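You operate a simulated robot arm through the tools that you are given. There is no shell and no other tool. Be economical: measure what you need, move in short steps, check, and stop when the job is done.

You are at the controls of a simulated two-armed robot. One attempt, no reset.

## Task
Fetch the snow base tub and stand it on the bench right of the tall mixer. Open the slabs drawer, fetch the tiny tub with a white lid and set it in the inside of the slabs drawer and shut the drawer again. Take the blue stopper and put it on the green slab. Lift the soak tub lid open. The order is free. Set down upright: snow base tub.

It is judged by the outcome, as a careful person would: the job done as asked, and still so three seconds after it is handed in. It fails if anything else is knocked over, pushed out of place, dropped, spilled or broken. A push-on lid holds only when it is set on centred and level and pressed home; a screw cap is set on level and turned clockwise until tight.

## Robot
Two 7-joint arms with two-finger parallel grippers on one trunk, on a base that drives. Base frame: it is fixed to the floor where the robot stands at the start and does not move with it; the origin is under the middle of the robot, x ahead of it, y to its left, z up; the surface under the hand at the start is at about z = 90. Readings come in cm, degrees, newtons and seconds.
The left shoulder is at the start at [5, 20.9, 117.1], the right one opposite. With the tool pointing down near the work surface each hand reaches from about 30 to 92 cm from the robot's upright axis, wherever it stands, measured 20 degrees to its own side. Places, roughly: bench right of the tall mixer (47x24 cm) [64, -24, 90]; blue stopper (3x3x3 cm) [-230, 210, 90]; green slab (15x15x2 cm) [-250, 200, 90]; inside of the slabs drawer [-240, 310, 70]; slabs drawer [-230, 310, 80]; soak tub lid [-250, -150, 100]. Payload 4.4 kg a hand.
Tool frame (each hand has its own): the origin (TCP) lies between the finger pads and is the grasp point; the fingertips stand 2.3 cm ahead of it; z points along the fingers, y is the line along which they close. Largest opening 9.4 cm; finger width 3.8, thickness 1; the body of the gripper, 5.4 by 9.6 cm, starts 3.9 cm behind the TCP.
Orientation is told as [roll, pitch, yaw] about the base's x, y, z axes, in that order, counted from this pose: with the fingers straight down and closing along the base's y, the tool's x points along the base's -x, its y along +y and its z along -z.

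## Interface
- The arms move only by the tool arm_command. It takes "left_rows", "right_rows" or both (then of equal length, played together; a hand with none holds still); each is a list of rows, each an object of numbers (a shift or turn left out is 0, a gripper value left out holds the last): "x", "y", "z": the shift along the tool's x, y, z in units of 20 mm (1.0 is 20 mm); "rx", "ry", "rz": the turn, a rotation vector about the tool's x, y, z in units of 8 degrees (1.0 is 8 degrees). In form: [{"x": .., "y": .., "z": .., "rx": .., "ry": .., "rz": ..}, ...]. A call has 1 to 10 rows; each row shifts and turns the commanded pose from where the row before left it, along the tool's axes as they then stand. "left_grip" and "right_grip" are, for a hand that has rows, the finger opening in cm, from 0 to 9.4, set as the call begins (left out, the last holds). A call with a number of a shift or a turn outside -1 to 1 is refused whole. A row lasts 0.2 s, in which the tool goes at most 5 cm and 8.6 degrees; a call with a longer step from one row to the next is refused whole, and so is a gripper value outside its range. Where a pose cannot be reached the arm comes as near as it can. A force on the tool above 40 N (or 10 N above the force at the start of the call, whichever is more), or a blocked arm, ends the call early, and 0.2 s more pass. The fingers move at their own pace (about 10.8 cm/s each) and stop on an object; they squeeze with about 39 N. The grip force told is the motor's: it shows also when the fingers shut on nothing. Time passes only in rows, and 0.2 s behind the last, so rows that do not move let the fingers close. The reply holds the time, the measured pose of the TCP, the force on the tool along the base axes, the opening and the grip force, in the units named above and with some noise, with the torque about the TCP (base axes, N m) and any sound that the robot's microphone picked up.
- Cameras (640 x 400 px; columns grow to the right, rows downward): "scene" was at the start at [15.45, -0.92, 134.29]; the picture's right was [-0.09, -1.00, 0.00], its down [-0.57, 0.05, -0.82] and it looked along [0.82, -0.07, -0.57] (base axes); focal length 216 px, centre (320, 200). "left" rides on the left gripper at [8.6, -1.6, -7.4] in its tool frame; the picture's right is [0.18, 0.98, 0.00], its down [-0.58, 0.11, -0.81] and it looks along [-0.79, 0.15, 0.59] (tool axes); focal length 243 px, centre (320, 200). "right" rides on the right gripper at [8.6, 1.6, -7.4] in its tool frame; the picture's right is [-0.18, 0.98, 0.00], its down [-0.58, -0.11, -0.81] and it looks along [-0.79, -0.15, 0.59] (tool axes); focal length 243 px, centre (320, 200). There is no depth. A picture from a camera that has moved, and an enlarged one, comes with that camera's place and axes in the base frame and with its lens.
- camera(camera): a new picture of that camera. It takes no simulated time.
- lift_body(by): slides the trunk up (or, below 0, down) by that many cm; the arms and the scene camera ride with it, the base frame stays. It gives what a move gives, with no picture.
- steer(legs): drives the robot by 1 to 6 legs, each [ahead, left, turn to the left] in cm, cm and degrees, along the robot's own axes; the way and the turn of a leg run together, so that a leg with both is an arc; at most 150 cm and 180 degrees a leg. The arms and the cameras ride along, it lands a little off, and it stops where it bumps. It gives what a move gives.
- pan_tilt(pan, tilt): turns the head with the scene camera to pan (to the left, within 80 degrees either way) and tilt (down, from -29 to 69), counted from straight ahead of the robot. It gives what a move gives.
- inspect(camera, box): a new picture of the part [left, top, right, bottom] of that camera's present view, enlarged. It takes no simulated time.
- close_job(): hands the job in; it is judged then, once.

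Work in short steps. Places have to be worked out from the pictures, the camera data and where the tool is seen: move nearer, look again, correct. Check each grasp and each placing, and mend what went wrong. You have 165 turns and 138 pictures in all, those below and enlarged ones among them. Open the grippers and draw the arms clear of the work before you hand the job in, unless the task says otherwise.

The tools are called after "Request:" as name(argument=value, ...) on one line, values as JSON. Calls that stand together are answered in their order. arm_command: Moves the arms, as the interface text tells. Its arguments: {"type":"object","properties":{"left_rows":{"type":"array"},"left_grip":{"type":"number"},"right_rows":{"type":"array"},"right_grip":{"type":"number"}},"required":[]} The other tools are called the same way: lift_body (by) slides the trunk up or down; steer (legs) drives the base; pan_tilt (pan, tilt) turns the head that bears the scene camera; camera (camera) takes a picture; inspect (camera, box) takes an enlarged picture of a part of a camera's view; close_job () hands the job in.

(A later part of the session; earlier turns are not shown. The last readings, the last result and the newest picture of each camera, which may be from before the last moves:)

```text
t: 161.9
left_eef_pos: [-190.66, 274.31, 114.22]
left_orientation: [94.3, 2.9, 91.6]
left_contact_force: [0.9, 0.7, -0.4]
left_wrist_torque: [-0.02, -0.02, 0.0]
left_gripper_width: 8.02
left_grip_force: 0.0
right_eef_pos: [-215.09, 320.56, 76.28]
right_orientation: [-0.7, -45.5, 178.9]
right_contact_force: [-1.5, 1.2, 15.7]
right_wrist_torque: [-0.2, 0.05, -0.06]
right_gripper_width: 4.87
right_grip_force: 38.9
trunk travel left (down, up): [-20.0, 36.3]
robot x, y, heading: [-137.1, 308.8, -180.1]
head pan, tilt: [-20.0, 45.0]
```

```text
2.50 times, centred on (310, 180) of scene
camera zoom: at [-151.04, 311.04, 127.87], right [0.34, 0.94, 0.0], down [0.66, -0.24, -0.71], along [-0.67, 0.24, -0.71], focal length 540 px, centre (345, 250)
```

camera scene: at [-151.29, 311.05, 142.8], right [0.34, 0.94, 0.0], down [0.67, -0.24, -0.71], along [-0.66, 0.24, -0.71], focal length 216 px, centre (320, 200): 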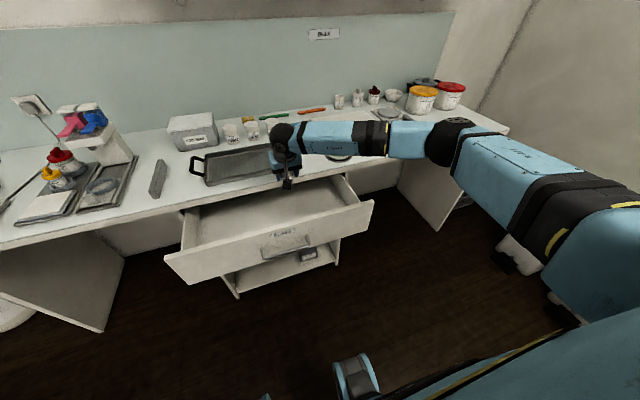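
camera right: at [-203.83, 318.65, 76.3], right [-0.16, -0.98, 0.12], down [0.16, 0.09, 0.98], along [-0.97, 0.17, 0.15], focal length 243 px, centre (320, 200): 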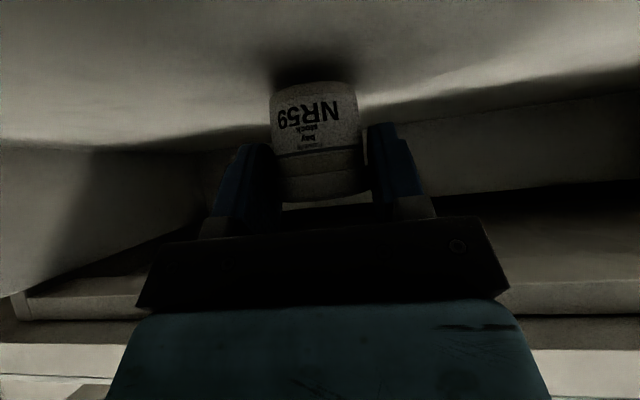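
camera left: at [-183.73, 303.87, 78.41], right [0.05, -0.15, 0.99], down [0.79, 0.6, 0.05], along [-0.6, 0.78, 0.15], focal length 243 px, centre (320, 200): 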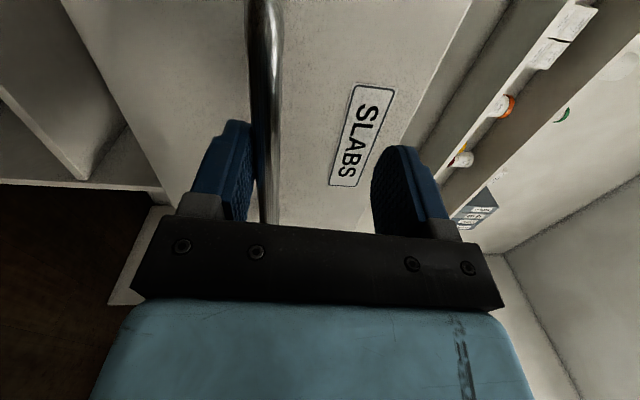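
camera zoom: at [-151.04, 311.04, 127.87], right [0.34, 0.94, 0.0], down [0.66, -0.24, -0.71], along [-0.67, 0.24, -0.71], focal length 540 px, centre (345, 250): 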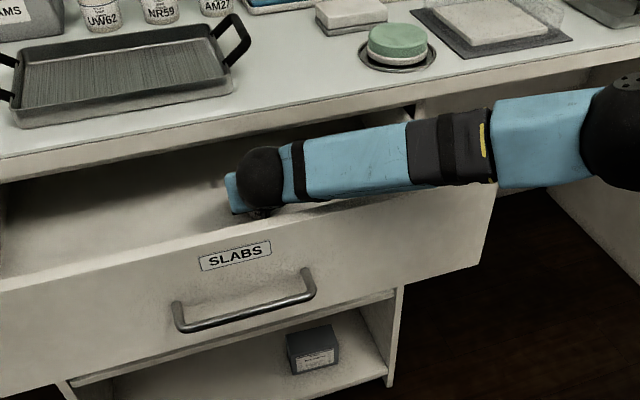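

Floor contact at TCP z 76.3. Ease off 2 mm and open.

Request:
arm_command(right_rows=[{"x": -0.06, "z": -0.06}, {}])

Request:
arm_command(right_rows=[{}, {}], right_grip=8)

Request:
camera(camera="right")

```text
t: 162.5
left_eef_pos: [-190.56, 274.11, 114.35]
left_orientation: [94.3, 3.0, 91.5]
left_contact_force: [0.8, 0.3, 0.1]
left_wrist_torque: [0.02, -0.03, 0.02]
left_gripper_width: 7.99
left_grip_force: 0.1
right_eef_pos: [-215.01, 320.63, 76.32]
right_orientation: [-0.8, -45.4, 179.0]
right_contact_force: [-0.3, 1.4, 16.0]
right_wrist_torque: [-0.25, 0.09, 0.01]
right_gripper_width: 4.86
right_grip_force: 39.8
trunk travel left (down, up): [-20.0, 36.3]
robot x, y, heading: [-136.5, 308.43, -179.7]
head pan, tilt: [-20.0, 45.0]
```

```text
t: 163.1
left_eef_pos: [-190.83, 274.17, 114.11]
left_orientation: [94.2, 3.1, 91.6]
left_contact_force: [0.8, -0.5, -0.3]
left_wrist_torque: [-0.01, 0.0, 0.03]
left_gripper_width: 8.02
left_grip_force: 0.0
right_eef_pos: [-215.09, 320.74, 75.92]
right_orientation: [-0.9, -45.1, 179.0]
right_contact_force: [0.8, 0.7, -0.2]
right_wrist_torque: [0.03, -0.02, 0.02]
right_gripper_width: 8.02
right_grip_force: 0.1
trunk travel left (down, up): [-20.0, 36.3]
robot x, y, heading: [-136.64, 308.56, -179.9]
head pan, tilt: [-20.0, 45.0]
```

```text
52 pictures are left
camera right: at [-203.77, 318.69, 75.08], right [-0.16, -0.98, 0.12], down [0.16, 0.09, 0.98], along [-0.97, 0.17, 0.15], focal length 243 px, centre (320, 200)
```

right: 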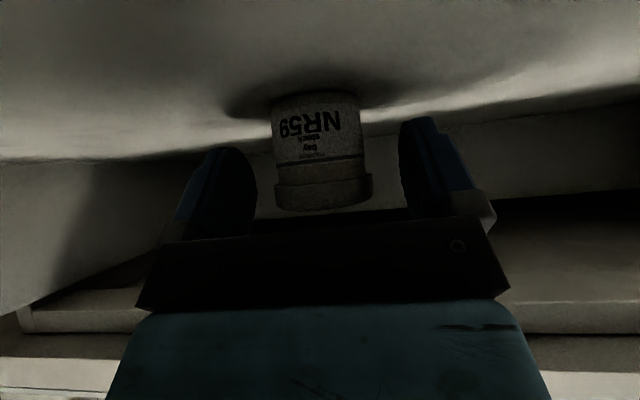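

Tub stands upright, free. Raise straight up 5 cm, then reverse the entry path and lift the trunk.

Request:
arm_command(right_rows=[{"x": -0.354, "z": -0.354}, {"x": -0.354, "z": -0.354}, {"x": -0.354, "z": -0.354}, {"x": -0.354, "z": -0.354}, {"x": -0.354, "z": -0.354}])

Request:
arm_command(right_rows=[{"ry": 0.94, "x": 0.14, "z": -0.37}, {"ry": 0.94, "x": 0.185, "z": -0.35}, {"ry": 0.94, "x": 0.23, "z": -0.32}, {"ry": 0.94, "x": 0.27, "z": -0.29}, {"ry": 0.94, "x": 0.305, "z": -0.25}, {"ry": 0.94, "x": 0.335, "z": -0.21}])

Request:
lift_body(by=18)

Request:
camera(camera="right")

```text
t: 164.3
left_eef_pos: [-190.76, 274.21, 114.12]
left_orientation: [94.2, 3.1, 91.6]
left_contact_force: [0.2, -0.3, -0.3]
left_wrist_torque: [-0.01, -0.03, -0.02]
left_gripper_width: 8.02
left_grip_force: 0.1
right_eef_pos: [-215.14, 320.5, 81.04]
right_orientation: [-0.8, -45.2, 179.0]
right_contact_force: [0.6, 0.4, -0.4]
right_wrist_torque: [0.01, -0.01, 0.02]
right_gripper_width: 8.0
right_grip_force: 0.1
trunk travel left (down, up): [-20.0, 36.3]
robot x, y, heading: [-136.8, 308.85, -179.9]
head pan, tilt: [-20.0, 45.0]
```

```text
t: 165.7
left_eef_pos: [-190.75, 274.18, 114.3]
left_orientation: [94.1, 2.9, 91.6]
left_contact_force: [-0.1, -0.6, 0.3]
left_wrist_torque: [0.04, -0.03, 0.01]
left_gripper_width: 7.99
left_grip_force: 0.1
right_eef_pos: [-210.87, 320.34, 83.01]
right_orientation: [-0.5, 0.1, 178.5]
right_contact_force: [0.1, 0.5, 0.3]
right_wrist_torque: [0.01, -0.01, -0.01]
right_gripper_width: 8.0
right_grip_force: 0.1
trunk travel left (down, up): [-20.0, 36.3]
robot x, y, heading: [-136.94, 308.61, -179.8]
head pan, tilt: [-20.0, 45.0]
```

```text
t: 167.7
left_eef_pos: [-190.93, 274.18, 132.23]
left_orientation: [94.2, 3.1, 91.6]
left_contact_force: [0.2, 0.5, 1.4]
left_wrist_torque: [-0.03, 0.03, 0.02]
left_gripper_width: 7.98
left_grip_force: 0.1
right_eef_pos: [-210.89, 320.5, 100.91]
right_orientation: [-0.6, 0.0, 178.4]
right_contact_force: [0.6, -0.4, -0.1]
right_wrist_torque: [0.03, -0.02, 0.0]
right_gripper_width: 8.02
right_grip_force: 0.0
trunk travel left (down, up): [-38.0, 18.3]
robot x, y, heading: [-136.47, 308.54, -179.9]
head pan, tilt: [-20.0, 45.0]
```

```text
51 pictures are left
camera right: at [-202.21, 318.43, 108.5], right [-0.21, -0.98, -0.01], down [-0.58, 0.12, 0.81], along [-0.79, 0.18, -0.59], focal length 243 px, centre (320, 200)
```

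right: 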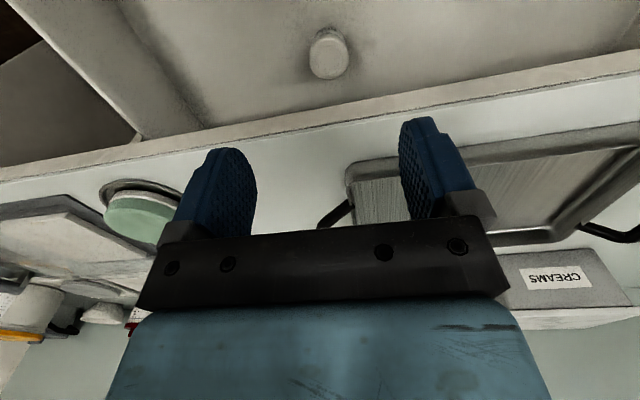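

The tub stands in the drawer. Now to close it: back off, tuck the right hand, lower the trunk, and bring the left hand with closed fingers to push on the drawer front.

Request:
steer(legs=[[-32, 0, 0]])

Request:
lift_body(by=-18)

Request:
arm_command(left_rows=[{"x": -0.82, "y": -0.97, "z": 0.47}, {"x": -0.82, "y": -0.97, "z": 0.47}, {"x": -0.82, "y": -0.97, "z": 0.47}, {"x": -0.82, "y": -0.97, "z": 0.47}, {"x": -0.82, "y": -0.97, "z": 0.47}, {"x": -0.82, "y": -0.97, "z": 0.47}, {"x": -0.82, "y": -0.97, "z": 0.47}, {"x": -0.82, "y": -0.97, "z": 0.47}, {"x": -0.82, "y": -0.97, "z": 0.47}], left_grip=0, right_rows=[{"x": 1, "z": -0.6}, {"x": 1, "z": -0.6}, {"x": 1, "z": -0.6}, {"x": 1, "z": -0.6}, {"x": 1, "z": -0.6}, {"x": 1, "z": -0.6}, {"x": 1, "z": -0.6}, {"x": 1, "z": -0.6}, {"x": 1, "z": -0.6}])

Request:
arm_command(left_rows=[{"x": -0.82, "y": -0.97, "z": 0.47}, {"x": -0.82, "y": -0.97, "z": 0.47}, {"x": -0.82, "y": -0.97, "z": 0.47}, {"x": -0.82, "y": -0.97, "z": 0.47}, {"x": -0.82, "y": -0.97, "z": 0.47}, {"x": -0.82, "y": -0.97, "z": 0.47}, {"x": -0.82, "y": -0.97, "z": 0.47}, {"x": -0.82, "y": -0.97, "z": 0.47}])

Request:
pan_tilt(pan=0, tilt=40)

Request:
camera(camera="scene")

```text
t: 169.8
left_eef_pos: [-159.61, 274.64, 132.27]
left_orientation: [94.1, 3.0, 91.1]
left_contact_force: [0.1, -0.2, 0.4]
left_wrist_torque: [0.0, 0.0, 0.0]
left_gripper_width: 8.0
left_grip_force: 0.1
right_eef_pos: [-179.24, 321.03, 101.05]
right_orientation: [-0.6, -0.1, 178.0]
right_contact_force: [0.5, 0.3, 0.8]
right_wrist_torque: [0.01, -0.01, 0.0]
right_gripper_width: 7.99
right_grip_force: 0.1
trunk travel left (down, up): [-38.0, 18.3]
robot x, y, heading: [-105.59, 308.62, 179.8]
head pan, tilt: [-20.0, 45.0]
```

```text
t: 171.8
left_eef_pos: [-159.62, 274.51, 114.08]
left_orientation: [94.2, 2.9, 91.2]
left_contact_force: [0.3, -0.6, 0.5]
left_wrist_torque: [-0.01, 0.01, -0.01]
left_gripper_width: 8.01
left_grip_force: 0.0
right_eef_pos: [-179.26, 320.98, 83.02]
right_orientation: [-0.6, 0.0, 177.9]
right_contact_force: [0.0, -0.1, 0.3]
right_wrist_torque: [0.02, 0.03, 0.02]
right_gripper_width: 8.0
right_grip_force: 0.0
trunk travel left (down, up): [-20.0, 36.3]
robot x, y, heading: [-105.56, 308.49, 179.9]
head pan, tilt: [-20.0, 45.0]
```

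```text
t: 173.8
left_eef_pos: [-169.77, 288.35, 96.66]
left_orientation: [94.2, 2.9, 91.2]
left_contact_force: [-0.3, 0.2, 0.4]
left_wrist_torque: [-0.02, 0.02, -0.05]
left_gripper_width: 0.02
left_grip_force: 38.9
right_eef_pos: [-161.35, 320.22, 93.88]
right_orientation: [-0.6, -0.2, 178.0]
right_contact_force: [0.3, 0.4, 0.9]
right_wrist_torque: [-0.01, -0.01, -0.01]
right_gripper_width: 7.98
right_grip_force: 0.0
trunk travel left (down, up): [-20.0, 36.3]
robot x, y, heading: [-105.77, 308.68, 179.7]
head pan, tilt: [-20.0, 45.0]
```

```text
t: 175.6
left_eef_pos: [-178.75, 298.31, 80.09]
left_orientation: [94.1, 5.0, 91.8]
left_contact_force: [0.4, -0.1, -0.3]
left_wrist_torque: [0.03, 0.01, 0.0]
left_gripper_width: 0.01
left_grip_force: 38.6
right_eef_pos: [-161.38, 320.21, 93.62]
right_orientation: [-0.6, 0.0, 178.0]
right_contact_force: [-0.1, -0.2, -0.1]
right_wrist_torque: [-0.03, -0.02, 0.01]
right_gripper_width: 8.01
right_grip_force: 0.1
trunk travel left (down, up): [-20.0, 36.3]
robot x, y, heading: [-105.51, 308.16, 179.6]
head pan, tilt: [-20.0, 45.0]
```

```text
t: 176.4
left_eef_pos: [-178.75, 298.37, 80.38]
left_orientation: [94.3, 4.9, 91.9]
left_contact_force: [0.2, -0.4, -0.3]
left_wrist_torque: [0.0, -0.01, 0.02]
left_gripper_width: 0.0
left_grip_force: 39.6
right_eef_pos: [-161.36, 320.09, 93.69]
right_orientation: [-0.6, -0.1, 177.9]
right_contact_force: [0.4, 0.0, 0.7]
right_wrist_torque: [0.0, 0.0, -0.01]
right_gripper_width: 8.0
right_grip_force: 0.1
trunk travel left (down, up): [-20.0, 36.3]
robot x, y, heading: [-105.39, 308.21, 179.7]
head pan, tilt: [0.0, 40.0]
```

```text
50 pictures are left
camera scene: at [-120.69, 308.33, 128.54], right [0.01, 1.0, 0.0], down [0.64, 0.0, -0.77], along [-0.77, 0.0, -0.64], focal length 216 px, centre (320, 200)
```

scene: 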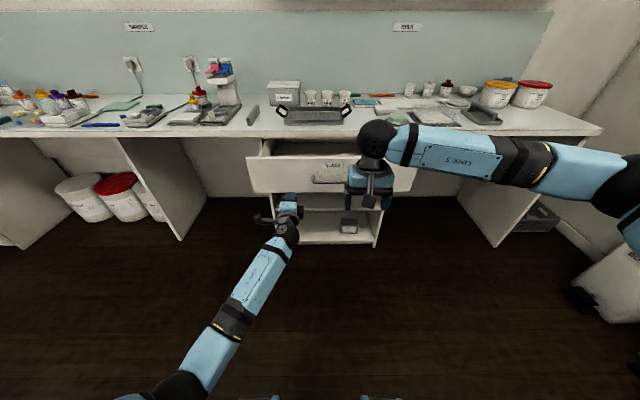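

Left fist is at (−179, 298, 80), left of the handle. Drive forward 31 cm to push the drawer most of the way.

Request:
steer(legs=[[31, 0, 0.3]])

Request:
camera(camera="scene")

```text
t: 178.5
left_eef_pos: [-209.17, 298.5, 80.5]
left_orientation: [94.4, 4.9, 92.1]
left_contact_force: [-0.5, -0.2, -0.3]
left_wrist_torque: [0.0, 0.03, 0.02]
left_gripper_width: 0.0
left_grip_force: 39.1
right_eef_pos: [-191.79, 320.25, 93.78]
right_orientation: [-0.6, 0.1, 178.1]
right_contact_force: [0.3, -1.0, 0.4]
right_wrist_torque: [0.01, -0.01, 0.01]
right_gripper_width: 7.98
right_grip_force: 0.1
trunk travel left (down, up): [-20.0, 36.3]
robot x, y, heading: [-135.63, 308.51, 179.9]
head pan, tilt: [0.0, 40.0]
```

```text
49 pictures are left
camera scene: at [-151.14, 308.42, 128.54], right [0.0, 1.0, 0.0], down [0.64, 0.0, -0.77], along [-0.77, 0.0, -0.64], focal length 216 px, centre (320, 200)
```

scene: 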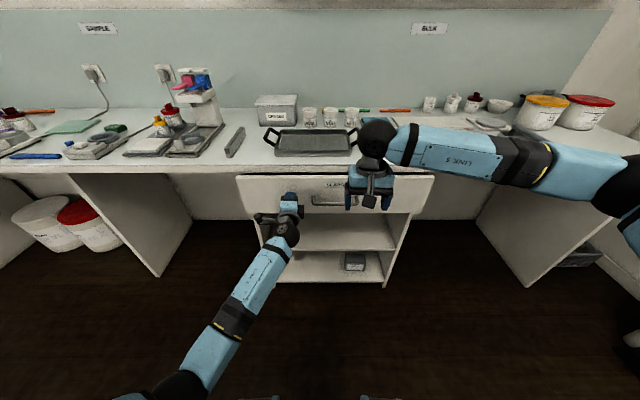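

Drawer is nearly shut. Finish the push with the arm, stopping on force.

Request:
arm_command(left_rows=[{"z": 0.6}, {"z": 0.6}, {"z": 0.6}, {"z": 0.6}, {"z": 0.6}, {"z": 0.6}, {"z": 0.6}, {"z": 0.6}])

Request:
inspect(camera="scene", box=[220, 150, 450, 290])

```text
t: 179.6
left_eef_pos: [-214.04, 298.33, 81.17]
left_orientation: [94.6, 4.7, 91.9]
left_contact_force: [12.3, -1.8, 3.4]
left_wrist_torque: [0.05, -0.04, -0.16]
left_gripper_width: 0.03
left_grip_force: 39.4
right_eef_pos: [-191.69, 320.06, 93.86]
right_orientation: [-0.6, 0.0, 178.2]
right_contact_force: [0.4, 0.3, 0.8]
right_wrist_torque: [0.0, 0.0, 0.01]
right_gripper_width: 8.02
right_grip_force: 0.0
trunk travel left (down, up): [-20.0, 36.3]
robot x, y, heading: [-135.71, 308.63, 179.9]
head pan, tilt: [0.0, 40.0]
stopped in row 5 (left hand): the force on the tool passed its limit at 57 N (the readings are from after the stop); the commanded pose is now the measured one
```

```text
2.78 times, centred on (335, 220) of scene
camera zoom: at [-150.99, 308.39, 128.56], right [0.0, 1.0, 0.0], down [0.64, 0.0, -0.77], along [-0.77, 0.0, -0.64], focal length 601 px, centre (278, 144)
```

zoom: 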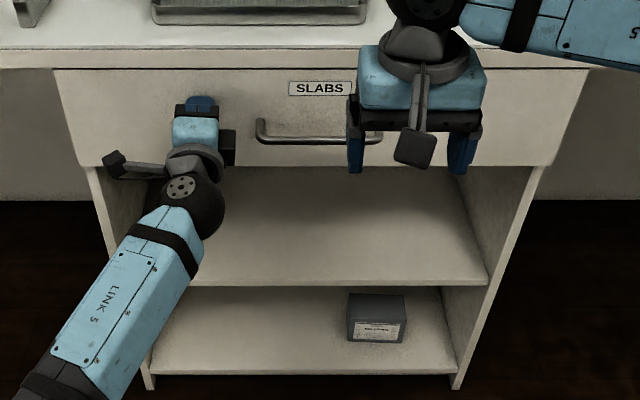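

Drawer is shut against its stop. Back off, raise the trunk and lift the left hand, then drive along to the stopper (about −230, 211).

Request:
steer(legs=[[-35, 0, 0]])

Request:
arm_command(left_rows=[{"x": 0.8, "y": 0.97, "z": -0.5}, {"x": 0.8, "y": 0.97, "z": -0.5}, {"x": 0.8, "y": 0.97, "z": -0.5}, {"x": 0.8, "y": 0.97, "z": -0.5}, {"x": 0.8, "y": 0.97, "z": -0.5}, {"x": 0.8, "y": 0.97, "z": -0.5}, {"x": 0.8, "y": 0.97, "z": -0.5}, {"x": 0.8, "y": 0.97, "z": -0.5}, {"x": 0.8, "y": 0.97, "z": -0.5}, {"x": 0.8, "y": 0.97, "z": -0.5}])

Request:
lift_body(by=15)

Request:
steer(legs=[[0, 110, 0]])

Request:
pan_tilt(pan=0, tilt=35)

Request:
camera(camera="scene")

```text
t: 181.9
left_eef_pos: [-178.7, 298.02, 81.03]
left_orientation: [94.4, 4.7, 92.3]
left_contact_force: [-0.1, 0.1, 0.1]
left_wrist_torque: [0.01, 0.01, -0.04]
left_gripper_width: 0.0
left_grip_force: 39.8
right_eef_pos: [-156.42, 319.81, 93.81]
right_orientation: [-0.6, -0.1, 178.4]
right_contact_force: [0.0, -0.2, -0.1]
right_wrist_torque: [0.01, 0.0, 0.0]
right_gripper_width: 8.01
right_grip_force: 0.1
trunk travel left (down, up): [-20.0, 36.3]
robot x, y, heading: [-100.41, 308.3, -179.9]
head pan, tilt: [0.0, 40.0]
```

```text
t: 184.1
left_eef_pos: [-166.75, 284.04, 100.79]
left_orientation: [94.5, 4.7, 92.3]
left_contact_force: [0.0, 0.0, -0.4]
left_wrist_torque: [-0.03, 0.0, -0.01]
left_gripper_width: 0.0
left_grip_force: 38.6
right_eef_pos: [-156.34, 319.94, 93.84]
right_orientation: [-0.6, -0.1, 178.4]
right_contact_force: [0.7, -0.3, 0.3]
right_wrist_torque: [0.0, 0.0, 0.05]
right_gripper_width: 7.99
right_grip_force: 0.0
trunk travel left (down, up): [-20.0, 36.3]
robot x, y, heading: [-100.36, 308.49, -180.1]
head pan, tilt: [0.0, 40.0]
```

```text
t: 185.8
left_eef_pos: [-166.79, 284.11, 115.74]
left_orientation: [94.4, 4.8, 92.3]
left_contact_force: [0.4, 0.5, 0.0]
left_wrist_torque: [0.01, 0.02, -0.01]
left_gripper_width: 0.0
left_grip_force: 39.1
right_eef_pos: [-156.34, 319.92, 108.8]
right_orientation: [-0.6, 0.0, 178.4]
right_contact_force: [0.8, 0.1, -0.2]
right_wrist_torque: [-0.01, 0.02, 0.01]
right_gripper_width: 8.0
right_grip_force: 0.0
trunk travel left (down, up): [-35.0, 21.3]
robot x, y, heading: [-100.38, 308.54, -179.7]
head pan, tilt: [0.0, 40.0]
```

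```text
t: 195.7
left_eef_pos: [-168.34, 176.7, 115.83]
left_orientation: [94.3, 4.9, 90.9]
left_contact_force: [-0.3, -0.4, -0.3]
left_wrist_torque: [0.02, -0.04, -0.01]
left_gripper_width: 0.01
left_grip_force: 39.4
right_eef_pos: [-157.18, 212.39, 108.75]
right_orientation: [-0.7, 0.0, 177.1]
right_contact_force: [0.7, 0.0, -0.3]
right_wrist_torque: [-0.01, 0.01, 0.01]
right_gripper_width: 8.0
right_grip_force: 0.2
trunk travel left (down, up): [-35.0, 21.3]
robot x, y, heading: [-101.68, 199.2, 178.2]
head pan, tilt: [0.0, 40.0]
```

```text
t: 196.4
left_eef_pos: [-168.44, 176.72, 115.78]
left_orientation: [94.3, 4.8, 90.9]
left_contact_force: [0.8, 0.5, 0.1]
left_wrist_torque: [0.01, -0.07, 0.0]
left_gripper_width: 0.03
left_grip_force: 38.8
right_eef_pos: [-157.23, 212.18, 108.69]
right_orientation: [-0.6, 0.0, 177.0]
right_contact_force: [-0.8, 0.1, -0.6]
right_wrist_torque: [-0.02, 0.05, 0.01]
right_gripper_width: 7.99
right_grip_force: 0.0
trunk travel left (down, up): [-35.0, 21.3]
robot x, y, heading: [-101.38, 199.52, 178.8]
head pan, tilt: [0.0, 35.0]
```

```text
47 pictures are left
camera scene: at [-117.03, 199.74, 144.29], right [0.02, 1.0, 0.0], down [0.57, -0.01, -0.82], along [-0.82, 0.02, -0.57], focal length 216 px, centre (320, 200)
```

scene: 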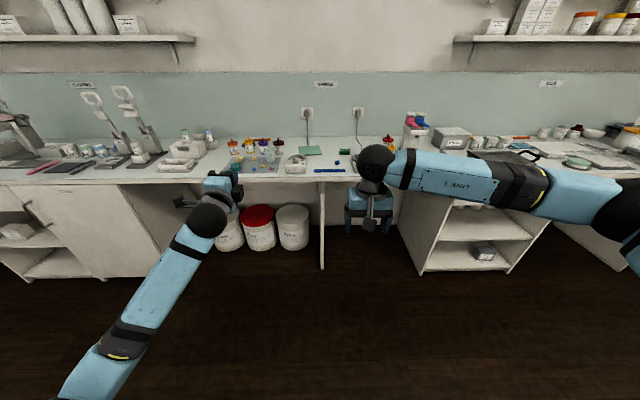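

Stopper and green slab are ahead. Retract the left hand a bit and drive 48 cm forward, then zoom.

Request:
arm_command(left_rows=[{"z": -1}, {"z": -1}, {"z": -1}, {"z": -1}, {"z": -1}, {"z": -1}])

Request:
steer(legs=[[48, 0, 1.2]])

Request:
camera(camera="scene")

Request:
camera(camera="right")

```text
t: 197.8
left_eef_pos: [-156.42, 176.69, 114.87]
left_orientation: [94.4, 4.8, 90.8]
left_contact_force: [0.7, 1.0, 0.0]
left_wrist_torque: [0.0, 0.01, 0.02]
left_gripper_width: 0.01
left_grip_force: 38.8
right_eef_pos: [-157.28, 212.36, 108.74]
right_orientation: [-0.6, -0.2, 176.9]
right_contact_force: [-0.5, 0.2, -0.2]
right_wrist_torque: [-0.02, 0.02, -0.02]
right_gripper_width: 8.0
right_grip_force: 0.2
trunk travel left (down, up): [-35.0, 21.3]
robot x, y, heading: [-100.95, 199.71, 178.8]
head pan, tilt: [0.0, 35.0]
```

```text
t: 200.6
left_eef_pos: [-203.91, 176.71, 114.88]
left_orientation: [94.4, 4.8, 91.8]
left_contact_force: [-0.2, 0.5, 0.0]
left_wrist_torque: [-0.04, 0.0, 0.02]
left_gripper_width: 0.03
left_grip_force: 38.6
right_eef_pos: [-205.15, 212.08, 108.83]
right_orientation: [-0.5, 0.0, 177.9]
right_contact_force: [0.1, -0.1, 0.5]
right_wrist_torque: [-0.03, -0.03, -0.02]
right_gripper_width: 7.99
right_grip_force: 0.0
trunk travel left (down, up): [-35.0, 21.3]
robot x, y, heading: [-149.48, 200.48, 179.5]
head pan, tilt: [0.0, 35.0]
```

```text
46 pictures are left
camera scene: at [-164.92, 200.21, 144.29], right [0.01, 1.0, 0.0], down [0.57, 0.0, -0.82], along [-0.82, 0.01, -0.57], focal length 216 px, centre (320, 200)
```

scene: 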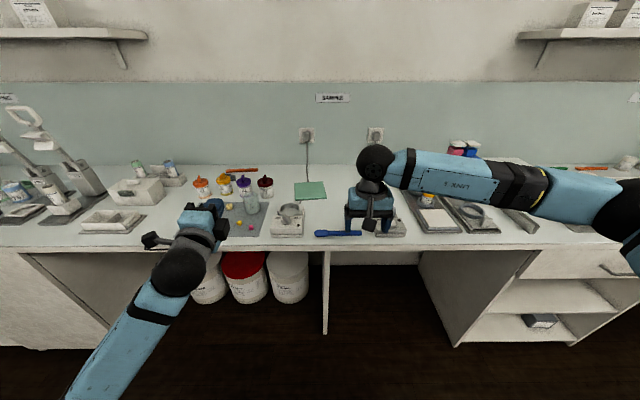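

```text
45 pictures are left
camera right: at [-196.64, 210.03, 116.26], right [-0.22, -0.98, -0.01], down [-0.58, 0.12, 0.81], along [-0.79, 0.18, -0.59], focal length 243 px, centre (320, 200)
```

right: 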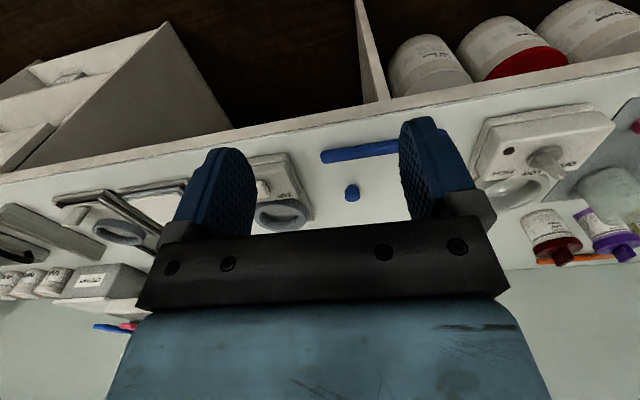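

Stopper at about (−228.7, 211.9). Move the right hand above it with a 6 cm opening.

Request:
arm_command(right_rows=[{"x": -0.98, "y": 0.045, "z": 0.3}, {"x": -0.98, "y": 0.045, "z": 0.3}, {"x": -0.98, "y": 0.045, "z": 0.3}, {"x": -0.98, "y": 0.045, "z": 0.3}, {"x": -0.98, "y": 0.045, "z": 0.3}, {"x": -0.98, "y": 0.045, "z": 0.3}, {"x": -0.98, "y": 0.045, "z": 0.3}, {"x": -0.98, "y": 0.045, "z": 0.3}, {"x": -0.98, "y": 0.045, "z": 0.3}, {"x": -0.98, "y": 0.045, "z": 0.3}], right_grip=6)

Request:
camera(camera="right")

Request:
inspect(camera="scene", box=[250, 140, 430, 260])

```text
t: 202.8
left_eef_pos: [-203.97, 176.53, 114.93]
left_orientation: [94.4, 4.8, 91.8]
left_contact_force: [-0.8, -0.3, -0.4]
left_wrist_torque: [-0.01, 0.03, -0.02]
left_gripper_width: 0.0
left_grip_force: 39.1
right_eef_pos: [-224.78, 212.07, 102.76]
right_orientation: [-0.7, 0.0, 177.9]
right_contact_force: [-1.4, 0.2, -0.2]
right_wrist_torque: [-0.01, 0.01, 0.01]
right_gripper_width: 6.01
right_grip_force: 0.1
trunk travel left (down, up): [-35.0, 21.3]
robot x, y, heading: [-149.08, 200.54, 179.6]
head pan, tilt: [0.0, 35.0]
```

```text
44 pictures are left
camera right: at [-216.21, 209.95, 110.29], right [-0.22, -0.98, -0.01], down [-0.58, 0.12, 0.81], along [-0.79, 0.18, -0.59], focal length 243 px, centre (320, 200)
```

right: 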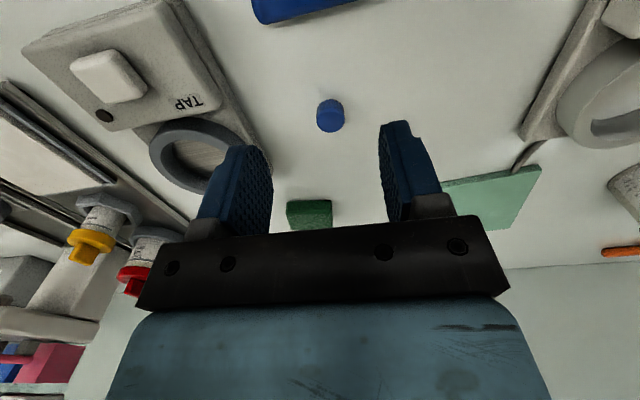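

```text
3.33 times, centred on (340, 200) of scene
camera zoom: at [-164.94, 200.16, 144.29], right [0.01, 1.0, 0.0], down [0.57, 0.0, -0.82], along [-0.82, 0.01, -0.57], focal length 720 px, centre (253, 200)
```

zoom: 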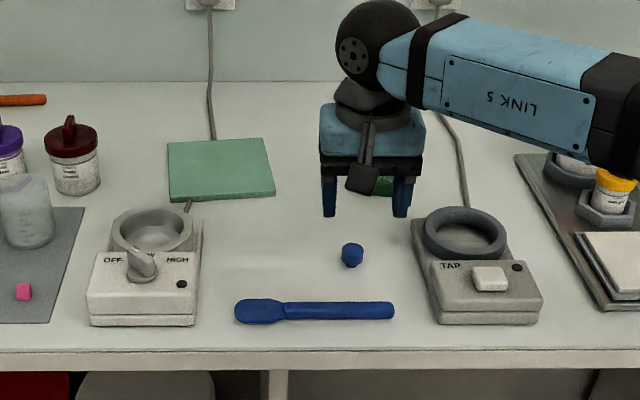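

Stopper refined to (−229.3, 212.2). Move 4.5 cm ahead and descend to z 92.8.

Request:
arm_command(right_rows=[{"x": -0.75}, {"x": -0.75}, {"x": -0.75}, {"z": 0.9}, {"z": 0.9}, {"z": 0.9}, {"z": 0.9}])

Request:
camera(camera="right")

```text
t: 204.4
left_eef_pos: [-204.03, 176.69, 114.82]
left_orientation: [94.4, 4.8, 91.8]
left_contact_force: [1.0, 0.4, -0.8]
left_wrist_torque: [-0.01, -0.01, -0.01]
left_gripper_width: 0.0
left_grip_force: 39.1
right_eef_pos: [-229.25, 212.27, 95.54]
right_orientation: [-0.6, 0.0, 177.9]
right_contact_force: [-0.5, 1.2, -0.7]
right_wrist_torque: [-0.01, 0.0, 0.04]
right_gripper_width: 5.99
right_grip_force: 0.1
trunk travel left (down, up): [-35.0, 21.3]
robot x, y, heading: [-149.38, 200.13, 179.8]
head pan, tilt: [0.0, 35.0]
```

```text
42 pictures are left
camera right: at [-220.66, 210.19, 103.04], right [-0.22, -0.98, -0.01], down [-0.58, 0.12, 0.81], along [-0.79, 0.18, -0.59], focal length 243 px, centre (320, 200)
```

right: 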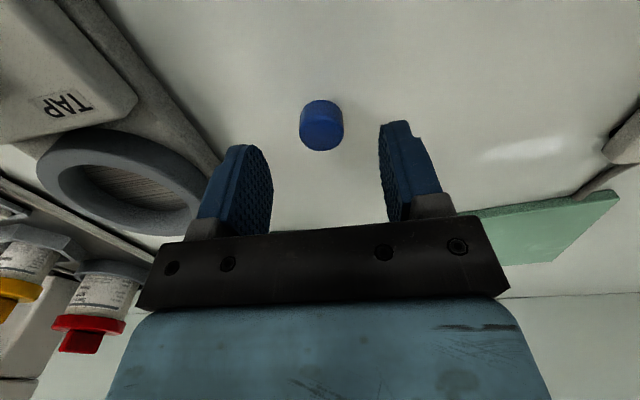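

Aligned. Descend to 92.8 and close.

Request:
arm_command(right_rows=[{"z": 0.7}, {"z": 0.68}])

Request:
arm_command(right_rows=[{}, {}, {}], right_grip=1)

Request:
arm_command(right_rows=[{"z": -1}, {"z": -1}, {"z": -1}, {"z": -1}])

Request:
camera(camera="right")

```text
t: 205.0
left_eef_pos: [-204.01, 176.64, 114.76]
left_orientation: [94.5, 4.8, 91.8]
left_contact_force: [0.6, 0.3, -0.1]
left_wrist_torque: [-0.01, 0.0, 0.01]
left_gripper_width: 0.0
left_grip_force: 39.4
right_eef_pos: [-229.46, 212.36, 92.68]
right_orientation: [-0.6, 0.0, 177.9]
right_contact_force: [-0.1, 0.4, -0.1]
right_wrist_torque: [-0.03, 0.01, 0.05]
right_gripper_width: 5.99
right_grip_force: 0.0
trunk travel left (down, up): [-35.0, 21.3]
robot x, y, heading: [-149.52, 200.2, 179.3]
head pan, tilt: [0.0, 35.0]
```

```text
t: 205.8
left_eef_pos: [-203.92, 176.61, 114.84]
left_orientation: [94.4, 4.8, 91.8]
left_contact_force: [-0.4, 0.6, -0.3]
left_wrist_torque: [-0.02, 0.02, -0.01]
left_gripper_width: 0.0
left_grip_force: 38.7
right_eef_pos: [-229.32, 212.33, 92.74]
right_orientation: [-0.6, 0.0, 177.9]
right_contact_force: [-0.1, 0.3, 0.2]
right_wrist_torque: [-0.05, -0.02, 0.05]
right_gripper_width: 2.24
right_grip_force: 38.7
trunk travel left (down, up): [-35.0, 21.3]
robot x, y, heading: [-148.96, 200.04, 179.7]
head pan, tilt: [0.0, 35.0]
```

```text
t: 206.8
left_eef_pos: [-203.91, 176.66, 114.86]
left_orientation: [94.4, 4.8, 91.8]
left_contact_force: [0.0, 0.3, 0.5]
left_wrist_torque: [0.03, -0.01, 0.0]
left_gripper_width: 0.0
left_grip_force: 39.0
right_eef_pos: [-229.32, 212.28, 100.86]
right_orientation: [-0.6, -0.1, 177.9]
right_contact_force: [0.1, 0.4, -0.4]
right_wrist_torque: [0.01, -0.01, -0.01]
right_gripper_width: 2.28
right_grip_force: 39.0
trunk travel left (down, up): [-35.0, 21.3]
robot x, y, heading: [-149.26, 200.1, 179.4]
head pan, tilt: [0.0, 35.0]
```

```text
41 pictures are left
camera right: at [-220.67, 210.1, 108.3], right [-0.22, -0.98, -0.01], down [-0.58, 0.12, 0.81], along [-0.79, 0.18, -0.59], focal length 243 px, centre (320, 200)
```

right: 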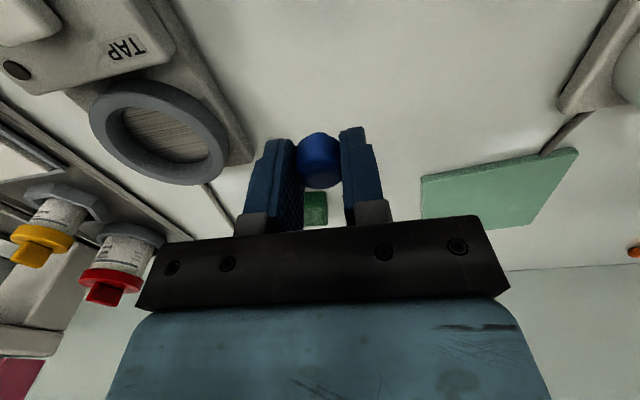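

Stopper held. The slab centre is about (−246, 196.8); drive 14 cm ahead, then shift the hand over it.

Request:
steer(legs=[[14, 0, 0]])

Request:
arm_command(right_rows=[{"x": -0.13, "y": 0.975}, {"x": -0.13, "y": 0.975}, {"x": -0.13, "y": 0.975}, {"x": -0.13, "y": 0.975}, {"x": -0.13, "y": 0.975}, {"x": -0.13, "y": 0.975}, {"x": -0.13, "y": 0.975}, {"x": -0.13, "y": 0.975}])

Request:
camera(camera="right")

Request:
camera(camera="scene")

```text
t: 208.1
left_eef_pos: [-217.83, 176.63, 114.84]
left_orientation: [94.4, 4.8, 91.8]
left_contact_force: [0.2, -0.6, 0.6]
left_wrist_torque: [0.0, 0.02, -0.01]
left_gripper_width: 0.01
left_grip_force: 38.9
right_eef_pos: [-243.32, 212.24, 100.72]
right_orientation: [-0.6, 0.0, 177.9]
right_contact_force: [-0.5, 0.1, -0.5]
right_wrist_torque: [-0.01, -0.01, -0.02]
right_gripper_width: 2.26
right_grip_force: 39.2
trunk travel left (down, up): [-35.0, 21.3]
robot x, y, heading: [-163.32, 200.71, 179.8]
head pan, tilt: [0.0, 35.0]
```

```text
t: 209.9
left_eef_pos: [-217.67, 176.52, 114.89]
left_orientation: [94.5, 4.8, 91.8]
left_contact_force: [0.5, 0.4, 0.2]
left_wrist_torque: [-0.04, 0.0, 0.01]
left_gripper_width: 0.0
left_grip_force: 39.3
right_eef_pos: [-243.27, 197.93, 101.43]
right_orientation: [-0.7, -0.1, 177.9]
right_contact_force: [0.1, 0.6, 0.0]
right_wrist_torque: [0.02, 0.03, -0.01]
right_gripper_width: 2.27
right_grip_force: 38.5
right hand out of reach, approached as far as the arm can: row 6, 7, 8
trunk travel left (down, up): [-35.0, 21.3]
robot x, y, heading: [-163.08, 200.37, 179.7]
head pan, tilt: [0.0, 35.0]
```

```text
40 pictures are left
camera right: at [-234.61, 195.8, 108.83], right [-0.22, -0.98, -0.01], down [-0.58, 0.12, 0.81], along [-0.79, 0.18, -0.59], focal length 243 px, centre (320, 200)
```

right: 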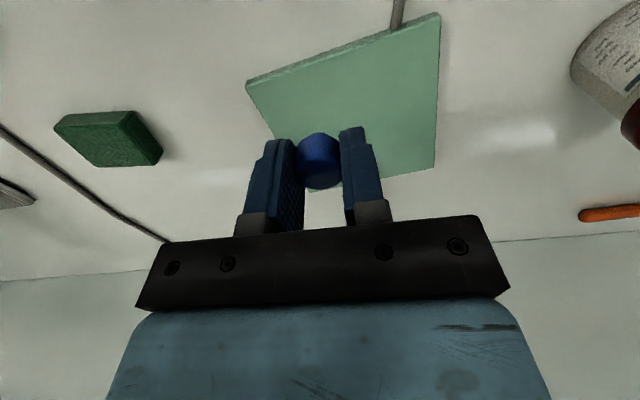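

```text
39 pictures are left
camera scene: at [-178.63, 200.11, 144.3], right [0.01, 1.0, 0.0], down [0.57, 0.0, -0.82], along [-0.82, 0.01, -0.57], focal length 216 px, centre (320, 200)
```

scene: 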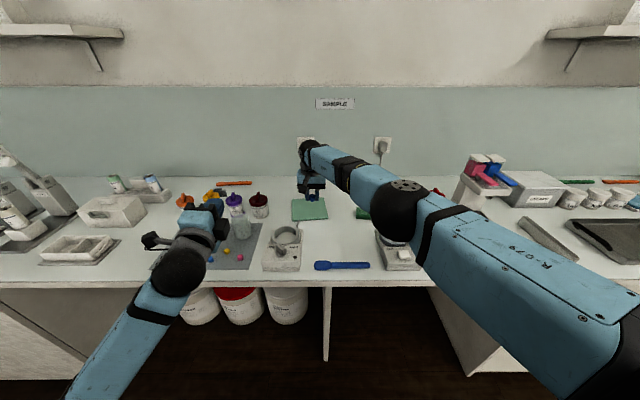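

The stopper is over the slab, about 5 cm inside its edges. Lower 5.4 cm, then in fine steps.

Request:
arm_command(right_rows=[{"z": 0.9}, {"z": 0.9}, {"z": 0.9}])

Request:
arm_command(right_rows=[{"z": 0.12}, {"z": 0.12}, {"z": 0.12}, {"z": 0.12}, {"z": 0.12}, {"z": 0.12}])

Request:
camera(camera="right")

```text
t: 210.7
left_eef_pos: [-217.74, 176.69, 114.83]
left_orientation: [94.5, 4.9, 91.8]
left_contact_force: [0.8, 0.6, -0.4]
left_wrist_torque: [0.02, 0.0, 0.0]
left_gripper_width: 0.0
left_grip_force: 39.1
right_eef_pos: [-242.84, 198.26, 97.64]
right_orientation: [-0.6, -0.1, 177.9]
right_contact_force: [-0.7, 0.1, 0.3]
right_wrist_torque: [0.0, -0.01, -0.01]
right_gripper_width: 2.27
right_grip_force: 39.1
right hand out of reach, approached as far as the arm can: row 2, 3
trunk travel left (down, up): [-35.0, 21.3]
robot x, y, heading: [-163.03, 200.42, 179.5]
head pan, tilt: [0.0, 35.0]
```

```text
t: 212.1
left_eef_pos: [-217.86, 176.55, 114.81]
left_orientation: [94.3, 4.8, 91.8]
left_contact_force: [-0.7, 0.2, -0.2]
left_wrist_torque: [0.03, 0.02, 0.0]
left_gripper_width: 0.02
left_grip_force: 39.0
right_eef_pos: [-242.71, 198.53, 96.2]
right_orientation: [-0.7, 0.0, 178.0]
right_contact_force: [-0.5, 0.1, -0.5]
right_wrist_torque: [0.0, 0.02, 0.0]
right_gripper_width: 2.25
right_grip_force: 39.9
trunk travel left (down, up): [-35.0, 21.3]
robot x, y, heading: [-163.18, 199.9, 179.6]
head pan, tilt: [0.0, 35.0]
```

```text
38 pictures are left
camera right: at [-234.0, 196.36, 103.71], right [-0.22, -0.98, -0.01], down [-0.58, 0.12, 0.81], along [-0.79, 0.18, -0.59], focal length 243 px, centre (320, 200)
```

right: 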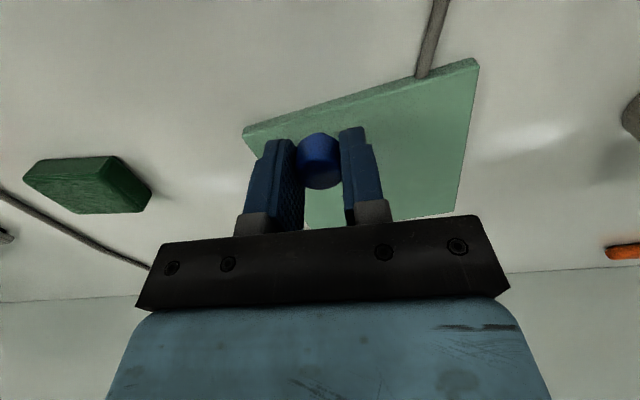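

The stopper is rather near the slab's front edge; I creep the base 3 cm ahead, then lower further.

Request:
steer(legs=[[3, 1, 0]])

Request:
arm_command(right_rows=[{"z": 0.12}, {"z": 0.12}, {"z": 0.12}, {"z": 0.12}, {"z": 0.12}, {"z": 0.12}])

Request:
camera(camera="right")

```text
t: 213.0
left_eef_pos: [-220.77, 175.71, 114.82]
left_orientation: [94.4, 4.8, 91.8]
left_contact_force: [-0.7, -1.1, 0.0]
left_wrist_torque: [0.03, 0.02, -0.01]
left_gripper_width: 0.0
left_grip_force: 39.2
right_eef_pos: [-245.66, 197.4, 96.21]
right_orientation: [-0.6, 0.0, 178.0]
right_contact_force: [0.1, -0.6, 0.3]
right_wrist_torque: [0.0, 0.0, 0.0]
right_gripper_width: 2.27
right_grip_force: 39.3
trunk travel left (down, up): [-35.0, 21.3]
robot x, y, heading: [-166.36, 199.37, 179.5]
head pan, tilt: [0.0, 35.0]
```

```text
t: 214.4
left_eef_pos: [-220.87, 175.72, 114.78]
left_orientation: [94.4, 4.7, 91.8]
left_contact_force: [0.0, 0.6, 0.1]
left_wrist_torque: [-0.02, -0.02, 0.03]
left_gripper_width: 0.0
left_grip_force: 38.9
right_eef_pos: [-245.48, 197.5, 94.88]
right_orientation: [-0.6, -0.1, 178.0]
right_contact_force: [0.1, -0.1, -0.2]
right_wrist_torque: [-0.02, 0.0, -0.01]
right_gripper_width: 2.26
right_grip_force: 39.0
trunk travel left (down, up): [-35.0, 21.3]
robot x, y, heading: [-166.19, 199.52, 179.6]
head pan, tilt: [0.0, 35.0]
```

```text
37 pictures are left
camera right: at [-236.77, 195.43, 102.37], right [-0.22, -0.98, -0.01], down [-0.58, 0.12, 0.81], along [-0.79, 0.18, -0.59], focal length 243 px, centre (320, 200)
```

right: 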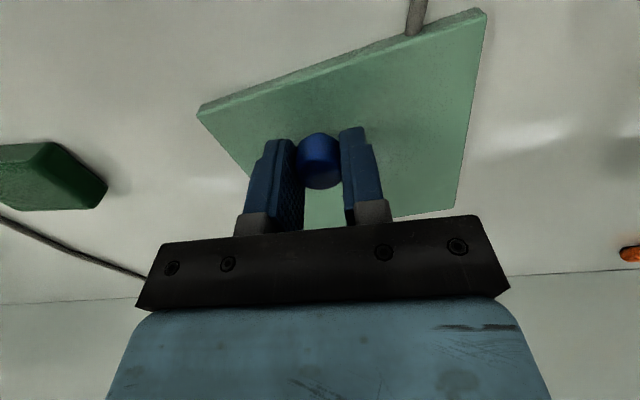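

Well inside the slab now. Continue down in 2 mm steps until contact.

Request:
arm_command(right_rows=[{"z": 0.1}, {"z": 0.1}, {"z": 0.1}, {"z": 0.1}, {"z": 0.1}, {"z": 0.1}])

```text
t: 215.8
left_eef_pos: [-220.89, 175.71, 114.77]
left_orientation: [94.4, 4.8, 91.8]
left_contact_force: [0.1, 0.7, -0.2]
left_wrist_torque: [-0.02, -0.02, -0.02]
left_gripper_width: 0.02
left_grip_force: 38.6
right_eef_pos: [-245.27, 197.8, 93.77]
right_orientation: [-0.5, 0.0, 177.9]
right_contact_force: [-0.5, 0.4, -0.4]
right_wrist_torque: [-0.02, 0.04, 0.0]
right_gripper_width: 2.26
right_grip_force: 39.0
right hand out of reach, approached as far as the arm can: row 2
trunk travel left (down, up): [-35.0, 21.3]
robot x, y, heading: [-166.29, 199.37, 179.7]
head pan, tilt: [0.0, 35.0]
```

Request:
arm_command(right_rows=[{"z": 0.1}, {"z": 0.1}, {"z": 0.1}, {"z": 0.1}])

Request:
inspect(camera="right", box=[220, 80, 420, 230])

```text
t: 216.8
left_eef_pos: [-220.45, 175.7, 115.03]
left_orientation: [94.6, 4.8, 91.8]
left_contact_force: [-0.6, -0.4, -1.2]
left_wrist_torque: [0.01, 0.0, -0.03]
left_gripper_width: 0.0
left_grip_force: 39.1
right_eef_pos: [-245.14, 197.71, 93.76]
right_orientation: [-0.5, -0.4, 177.8]
right_contact_force: [-11.7, -0.4, 31.6]
right_wrist_torque: [-0.06, 0.2, -0.01]
right_gripper_width: 2.25
right_grip_force: 38.6
right hand out of reach, approached as far as the arm can: row 2
trunk travel left (down, up): [-35.0, 21.3]
robot x, y, heading: [-166.05, 199.93, 179.6]
head pan, tilt: [0.0, 35.0]
```

```text
2.67 times, centred on (320, 155) of right
camera zoom: at [-236.38, 195.62, 101.17], right [-0.22, -0.98, -0.01], down [-0.57, 0.12, 0.81], along [-0.79, 0.18, -0.58], focal length 647 px, centre (320, 320)
```

zoom: 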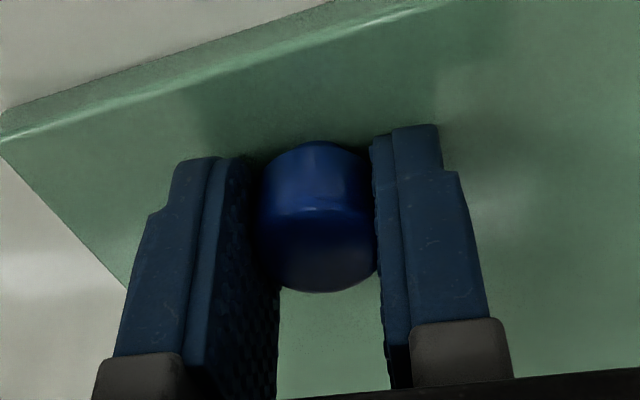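

Contact (about 32 N down). Ease up 6 mm of command, open slowly, and rise.

Request:
arm_command(right_rows=[{"z": -0.15}, {"z": -0.15}])

Request:
arm_command(right_rows=[{}, {}], right_grip=5)

Request:
arm_command(right_rows=[{"z": -0.7}, {"z": -1}, {"z": -1}, {"z": -1}, {"z": -1}])

Request:
camera(camera="right")

```text
t: 217.4
left_eef_pos: [-220.73, 175.78, 114.89]
left_orientation: [94.5, 4.8, 91.7]
left_contact_force: [0.1, -0.4, 0.7]
left_wrist_torque: [0.0, 0.0, -0.03]
left_gripper_width: 0.0
left_grip_force: 39.1
right_eef_pos: [-244.93, 197.68, 93.61]
right_orientation: [-0.6, 0.0, 178.0]
right_contact_force: [-0.7, 1.4, 9.4]
right_wrist_torque: [0.05, 0.01, 0.02]
right_gripper_width: 2.29
right_grip_force: 38.7
trunk travel left (down, up): [-35.0, 21.3]
robot x, y, heading: [-165.73, 199.39, 179.7]
head pan, tilt: [0.0, 35.0]
```

```text
t: 218.0
left_eef_pos: [-220.71, 175.65, 114.87]
left_orientation: [94.5, 4.8, 91.8]
left_contact_force: [-0.3, 0.3, -0.1]
left_wrist_torque: [0.01, 0.01, -0.01]
left_gripper_width: 0.02
left_grip_force: 38.9
right_eef_pos: [-245.17, 197.63, 93.79]
right_orientation: [-0.6, -0.1, 178.0]
right_contact_force: [0.3, 0.2, 0.3]
right_wrist_torque: [0.01, -0.05, 0.02]
right_gripper_width: 5.01
right_grip_force: 0.0
trunk travel left (down, up): [-35.0, 21.3]
robot x, y, heading: [-166.3, 199.34, 179.8]
head pan, tilt: [0.0, 35.0]
```

```text
t: 219.2
left_eef_pos: [-220.77, 175.69, 114.78]
left_orientation: [94.4, 4.8, 91.7]
left_contact_force: [0.3, -0.1, -0.3]
left_wrist_torque: [0.01, 0.03, 0.0]
left_gripper_width: 0.0
left_grip_force: 39.8
right_eef_pos: [-245.35, 197.54, 103.34]
right_orientation: [-0.6, 0.0, 177.9]
right_contact_force: [0.5, 0.1, 0.1]
right_wrist_torque: [0.01, -0.03, -0.03]
right_gripper_width: 5.01
right_grip_force: 0.0
trunk travel left (down, up): [-35.0, 21.3]
robot x, y, heading: [-166.01, 199.36, 179.6]
head pan, tilt: [0.0, 35.0]
```

```text
35 pictures are left
camera right: at [-236.63, 195.59, 110.77], right [-0.22, -0.98, -0.01], down [-0.58, 0.12, 0.81], along [-0.79, 0.18, -0.59], focal length 243 px, centre (320, 200)
```

right: 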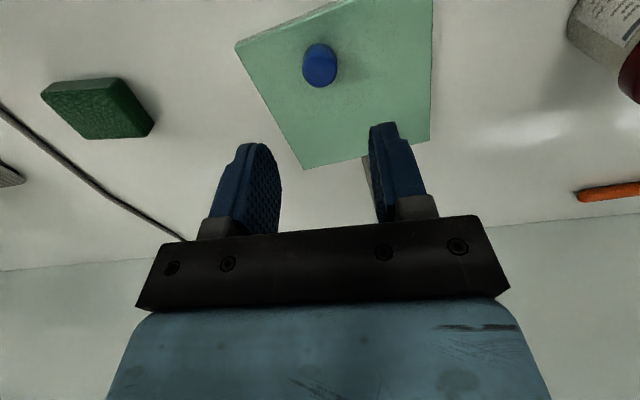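

Stopper stands on the slab. Back away and drive left toward the soak tub (about y −150).

Request:
lift_body(by=8)

Request:
steer(legs=[[-60, 0, 0], [0, 150, 0], [0, 150, 0]])

Request:
pan_tilt(pan=20, tilt=25)

Request:
camera(camera="scene")

```text
t: 220.3
left_eef_pos: [-220.76, 175.74, 122.66]
left_orientation: [94.4, 4.9, 91.8]
left_contact_force: [0.5, -0.5, -0.8]
left_wrist_torque: [-0.01, 0.01, 0.0]
left_gripper_width: 0.01
left_grip_force: 38.7
right_eef_pos: [-245.27, 197.65, 111.2]
right_orientation: [-0.6, 0.0, 178.0]
right_contact_force: [0.4, 0.2, 0.6]
right_wrist_torque: [0.02, -0.02, 0.0]
right_gripper_width: 5.02
right_grip_force: 0.1
trunk travel left (down, up): [-43.0, 13.3]
robot x, y, heading: [-165.98, 199.5, 179.7]
head pan, tilt: [0.0, 35.0]
```

```text
t: 249.4
left_eef_pos: [-165.1, -123.19, 122.97]
left_orientation: [94.4, 4.8, 91.0]
left_contact_force: [0.1, 0.3, 0.2]
left_wrist_torque: [-0.03, -0.02, 0.0]
left_gripper_width: 0.0
left_grip_force: 39.4
right_eef_pos: [-189.13, -100.93, 111.21]
right_orientation: [-0.7, 0.0, 177.1]
right_contact_force: [1.1, 0.1, 0.3]
right_wrist_torque: [0.04, -0.03, 0.0]
right_gripper_width: 5.01
right_grip_force: 0.1
trunk travel left (down, up): [-43.0, 13.3]
robot x, y, heading: [-110.11, -100.24, 178.8]
head pan, tilt: [0.0, 35.0]
```

```text
t: 250.3
left_eef_pos: [-165.05, -123.3, 122.75]
left_orientation: [94.5, 4.8, 91.1]
left_contact_force: [-0.1, 0.1, -0.4]
left_wrist_torque: [-0.01, 0.01, -0.01]
left_gripper_width: 0.0
left_grip_force: 39.3
right_eef_pos: [-189.07, -101.0, 111.24]
right_orientation: [-0.7, 0.0, 177.1]
right_contact_force: [-1.4, 0.4, -0.1]
right_wrist_torque: [0.0, 0.0, 0.0]
right_gripper_width: 5.0
right_grip_force: 0.0
trunk travel left (down, up): [-43.0, 13.3]
robot x, y, heading: [-110.02, -100.48, 178.9]
head pan, tilt: [20.0, 25.0]
```

```text
34 pictures are left
camera scene: at [-125.5, -103.33, 153.87], right [-0.32, 0.95, 0.0], down [0.4, 0.14, -0.91], along [-0.86, -0.29, -0.42], focal length 216 px, centre (320, 200)
```

scene: 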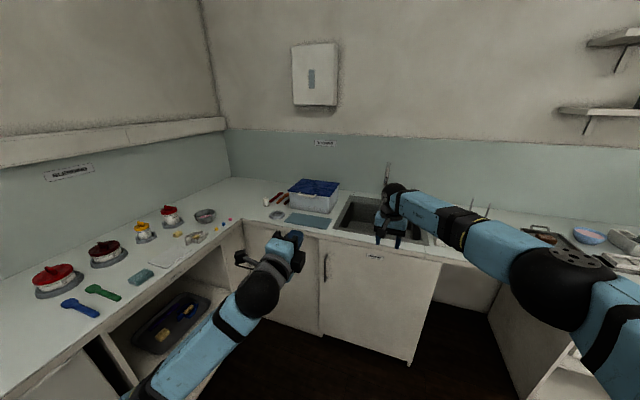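

The soak tub (box with blue lid) is left of the sink. Zoom in.

Request:
inspect(camera="scene", box=[240, 150, 400, 270])

```text
3.33 times, centred on (320, 210) of scene
camera zoom: at [-125.5, -103.33, 153.87], right [-0.32, 0.95, 0.0], down [0.4, 0.14, -0.91], along [-0.86, -0.29, -0.42], focal length 720 px, centre (320, 167)
```

zoom: 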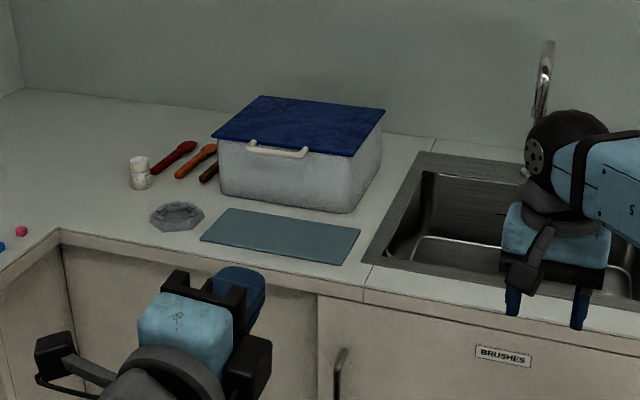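

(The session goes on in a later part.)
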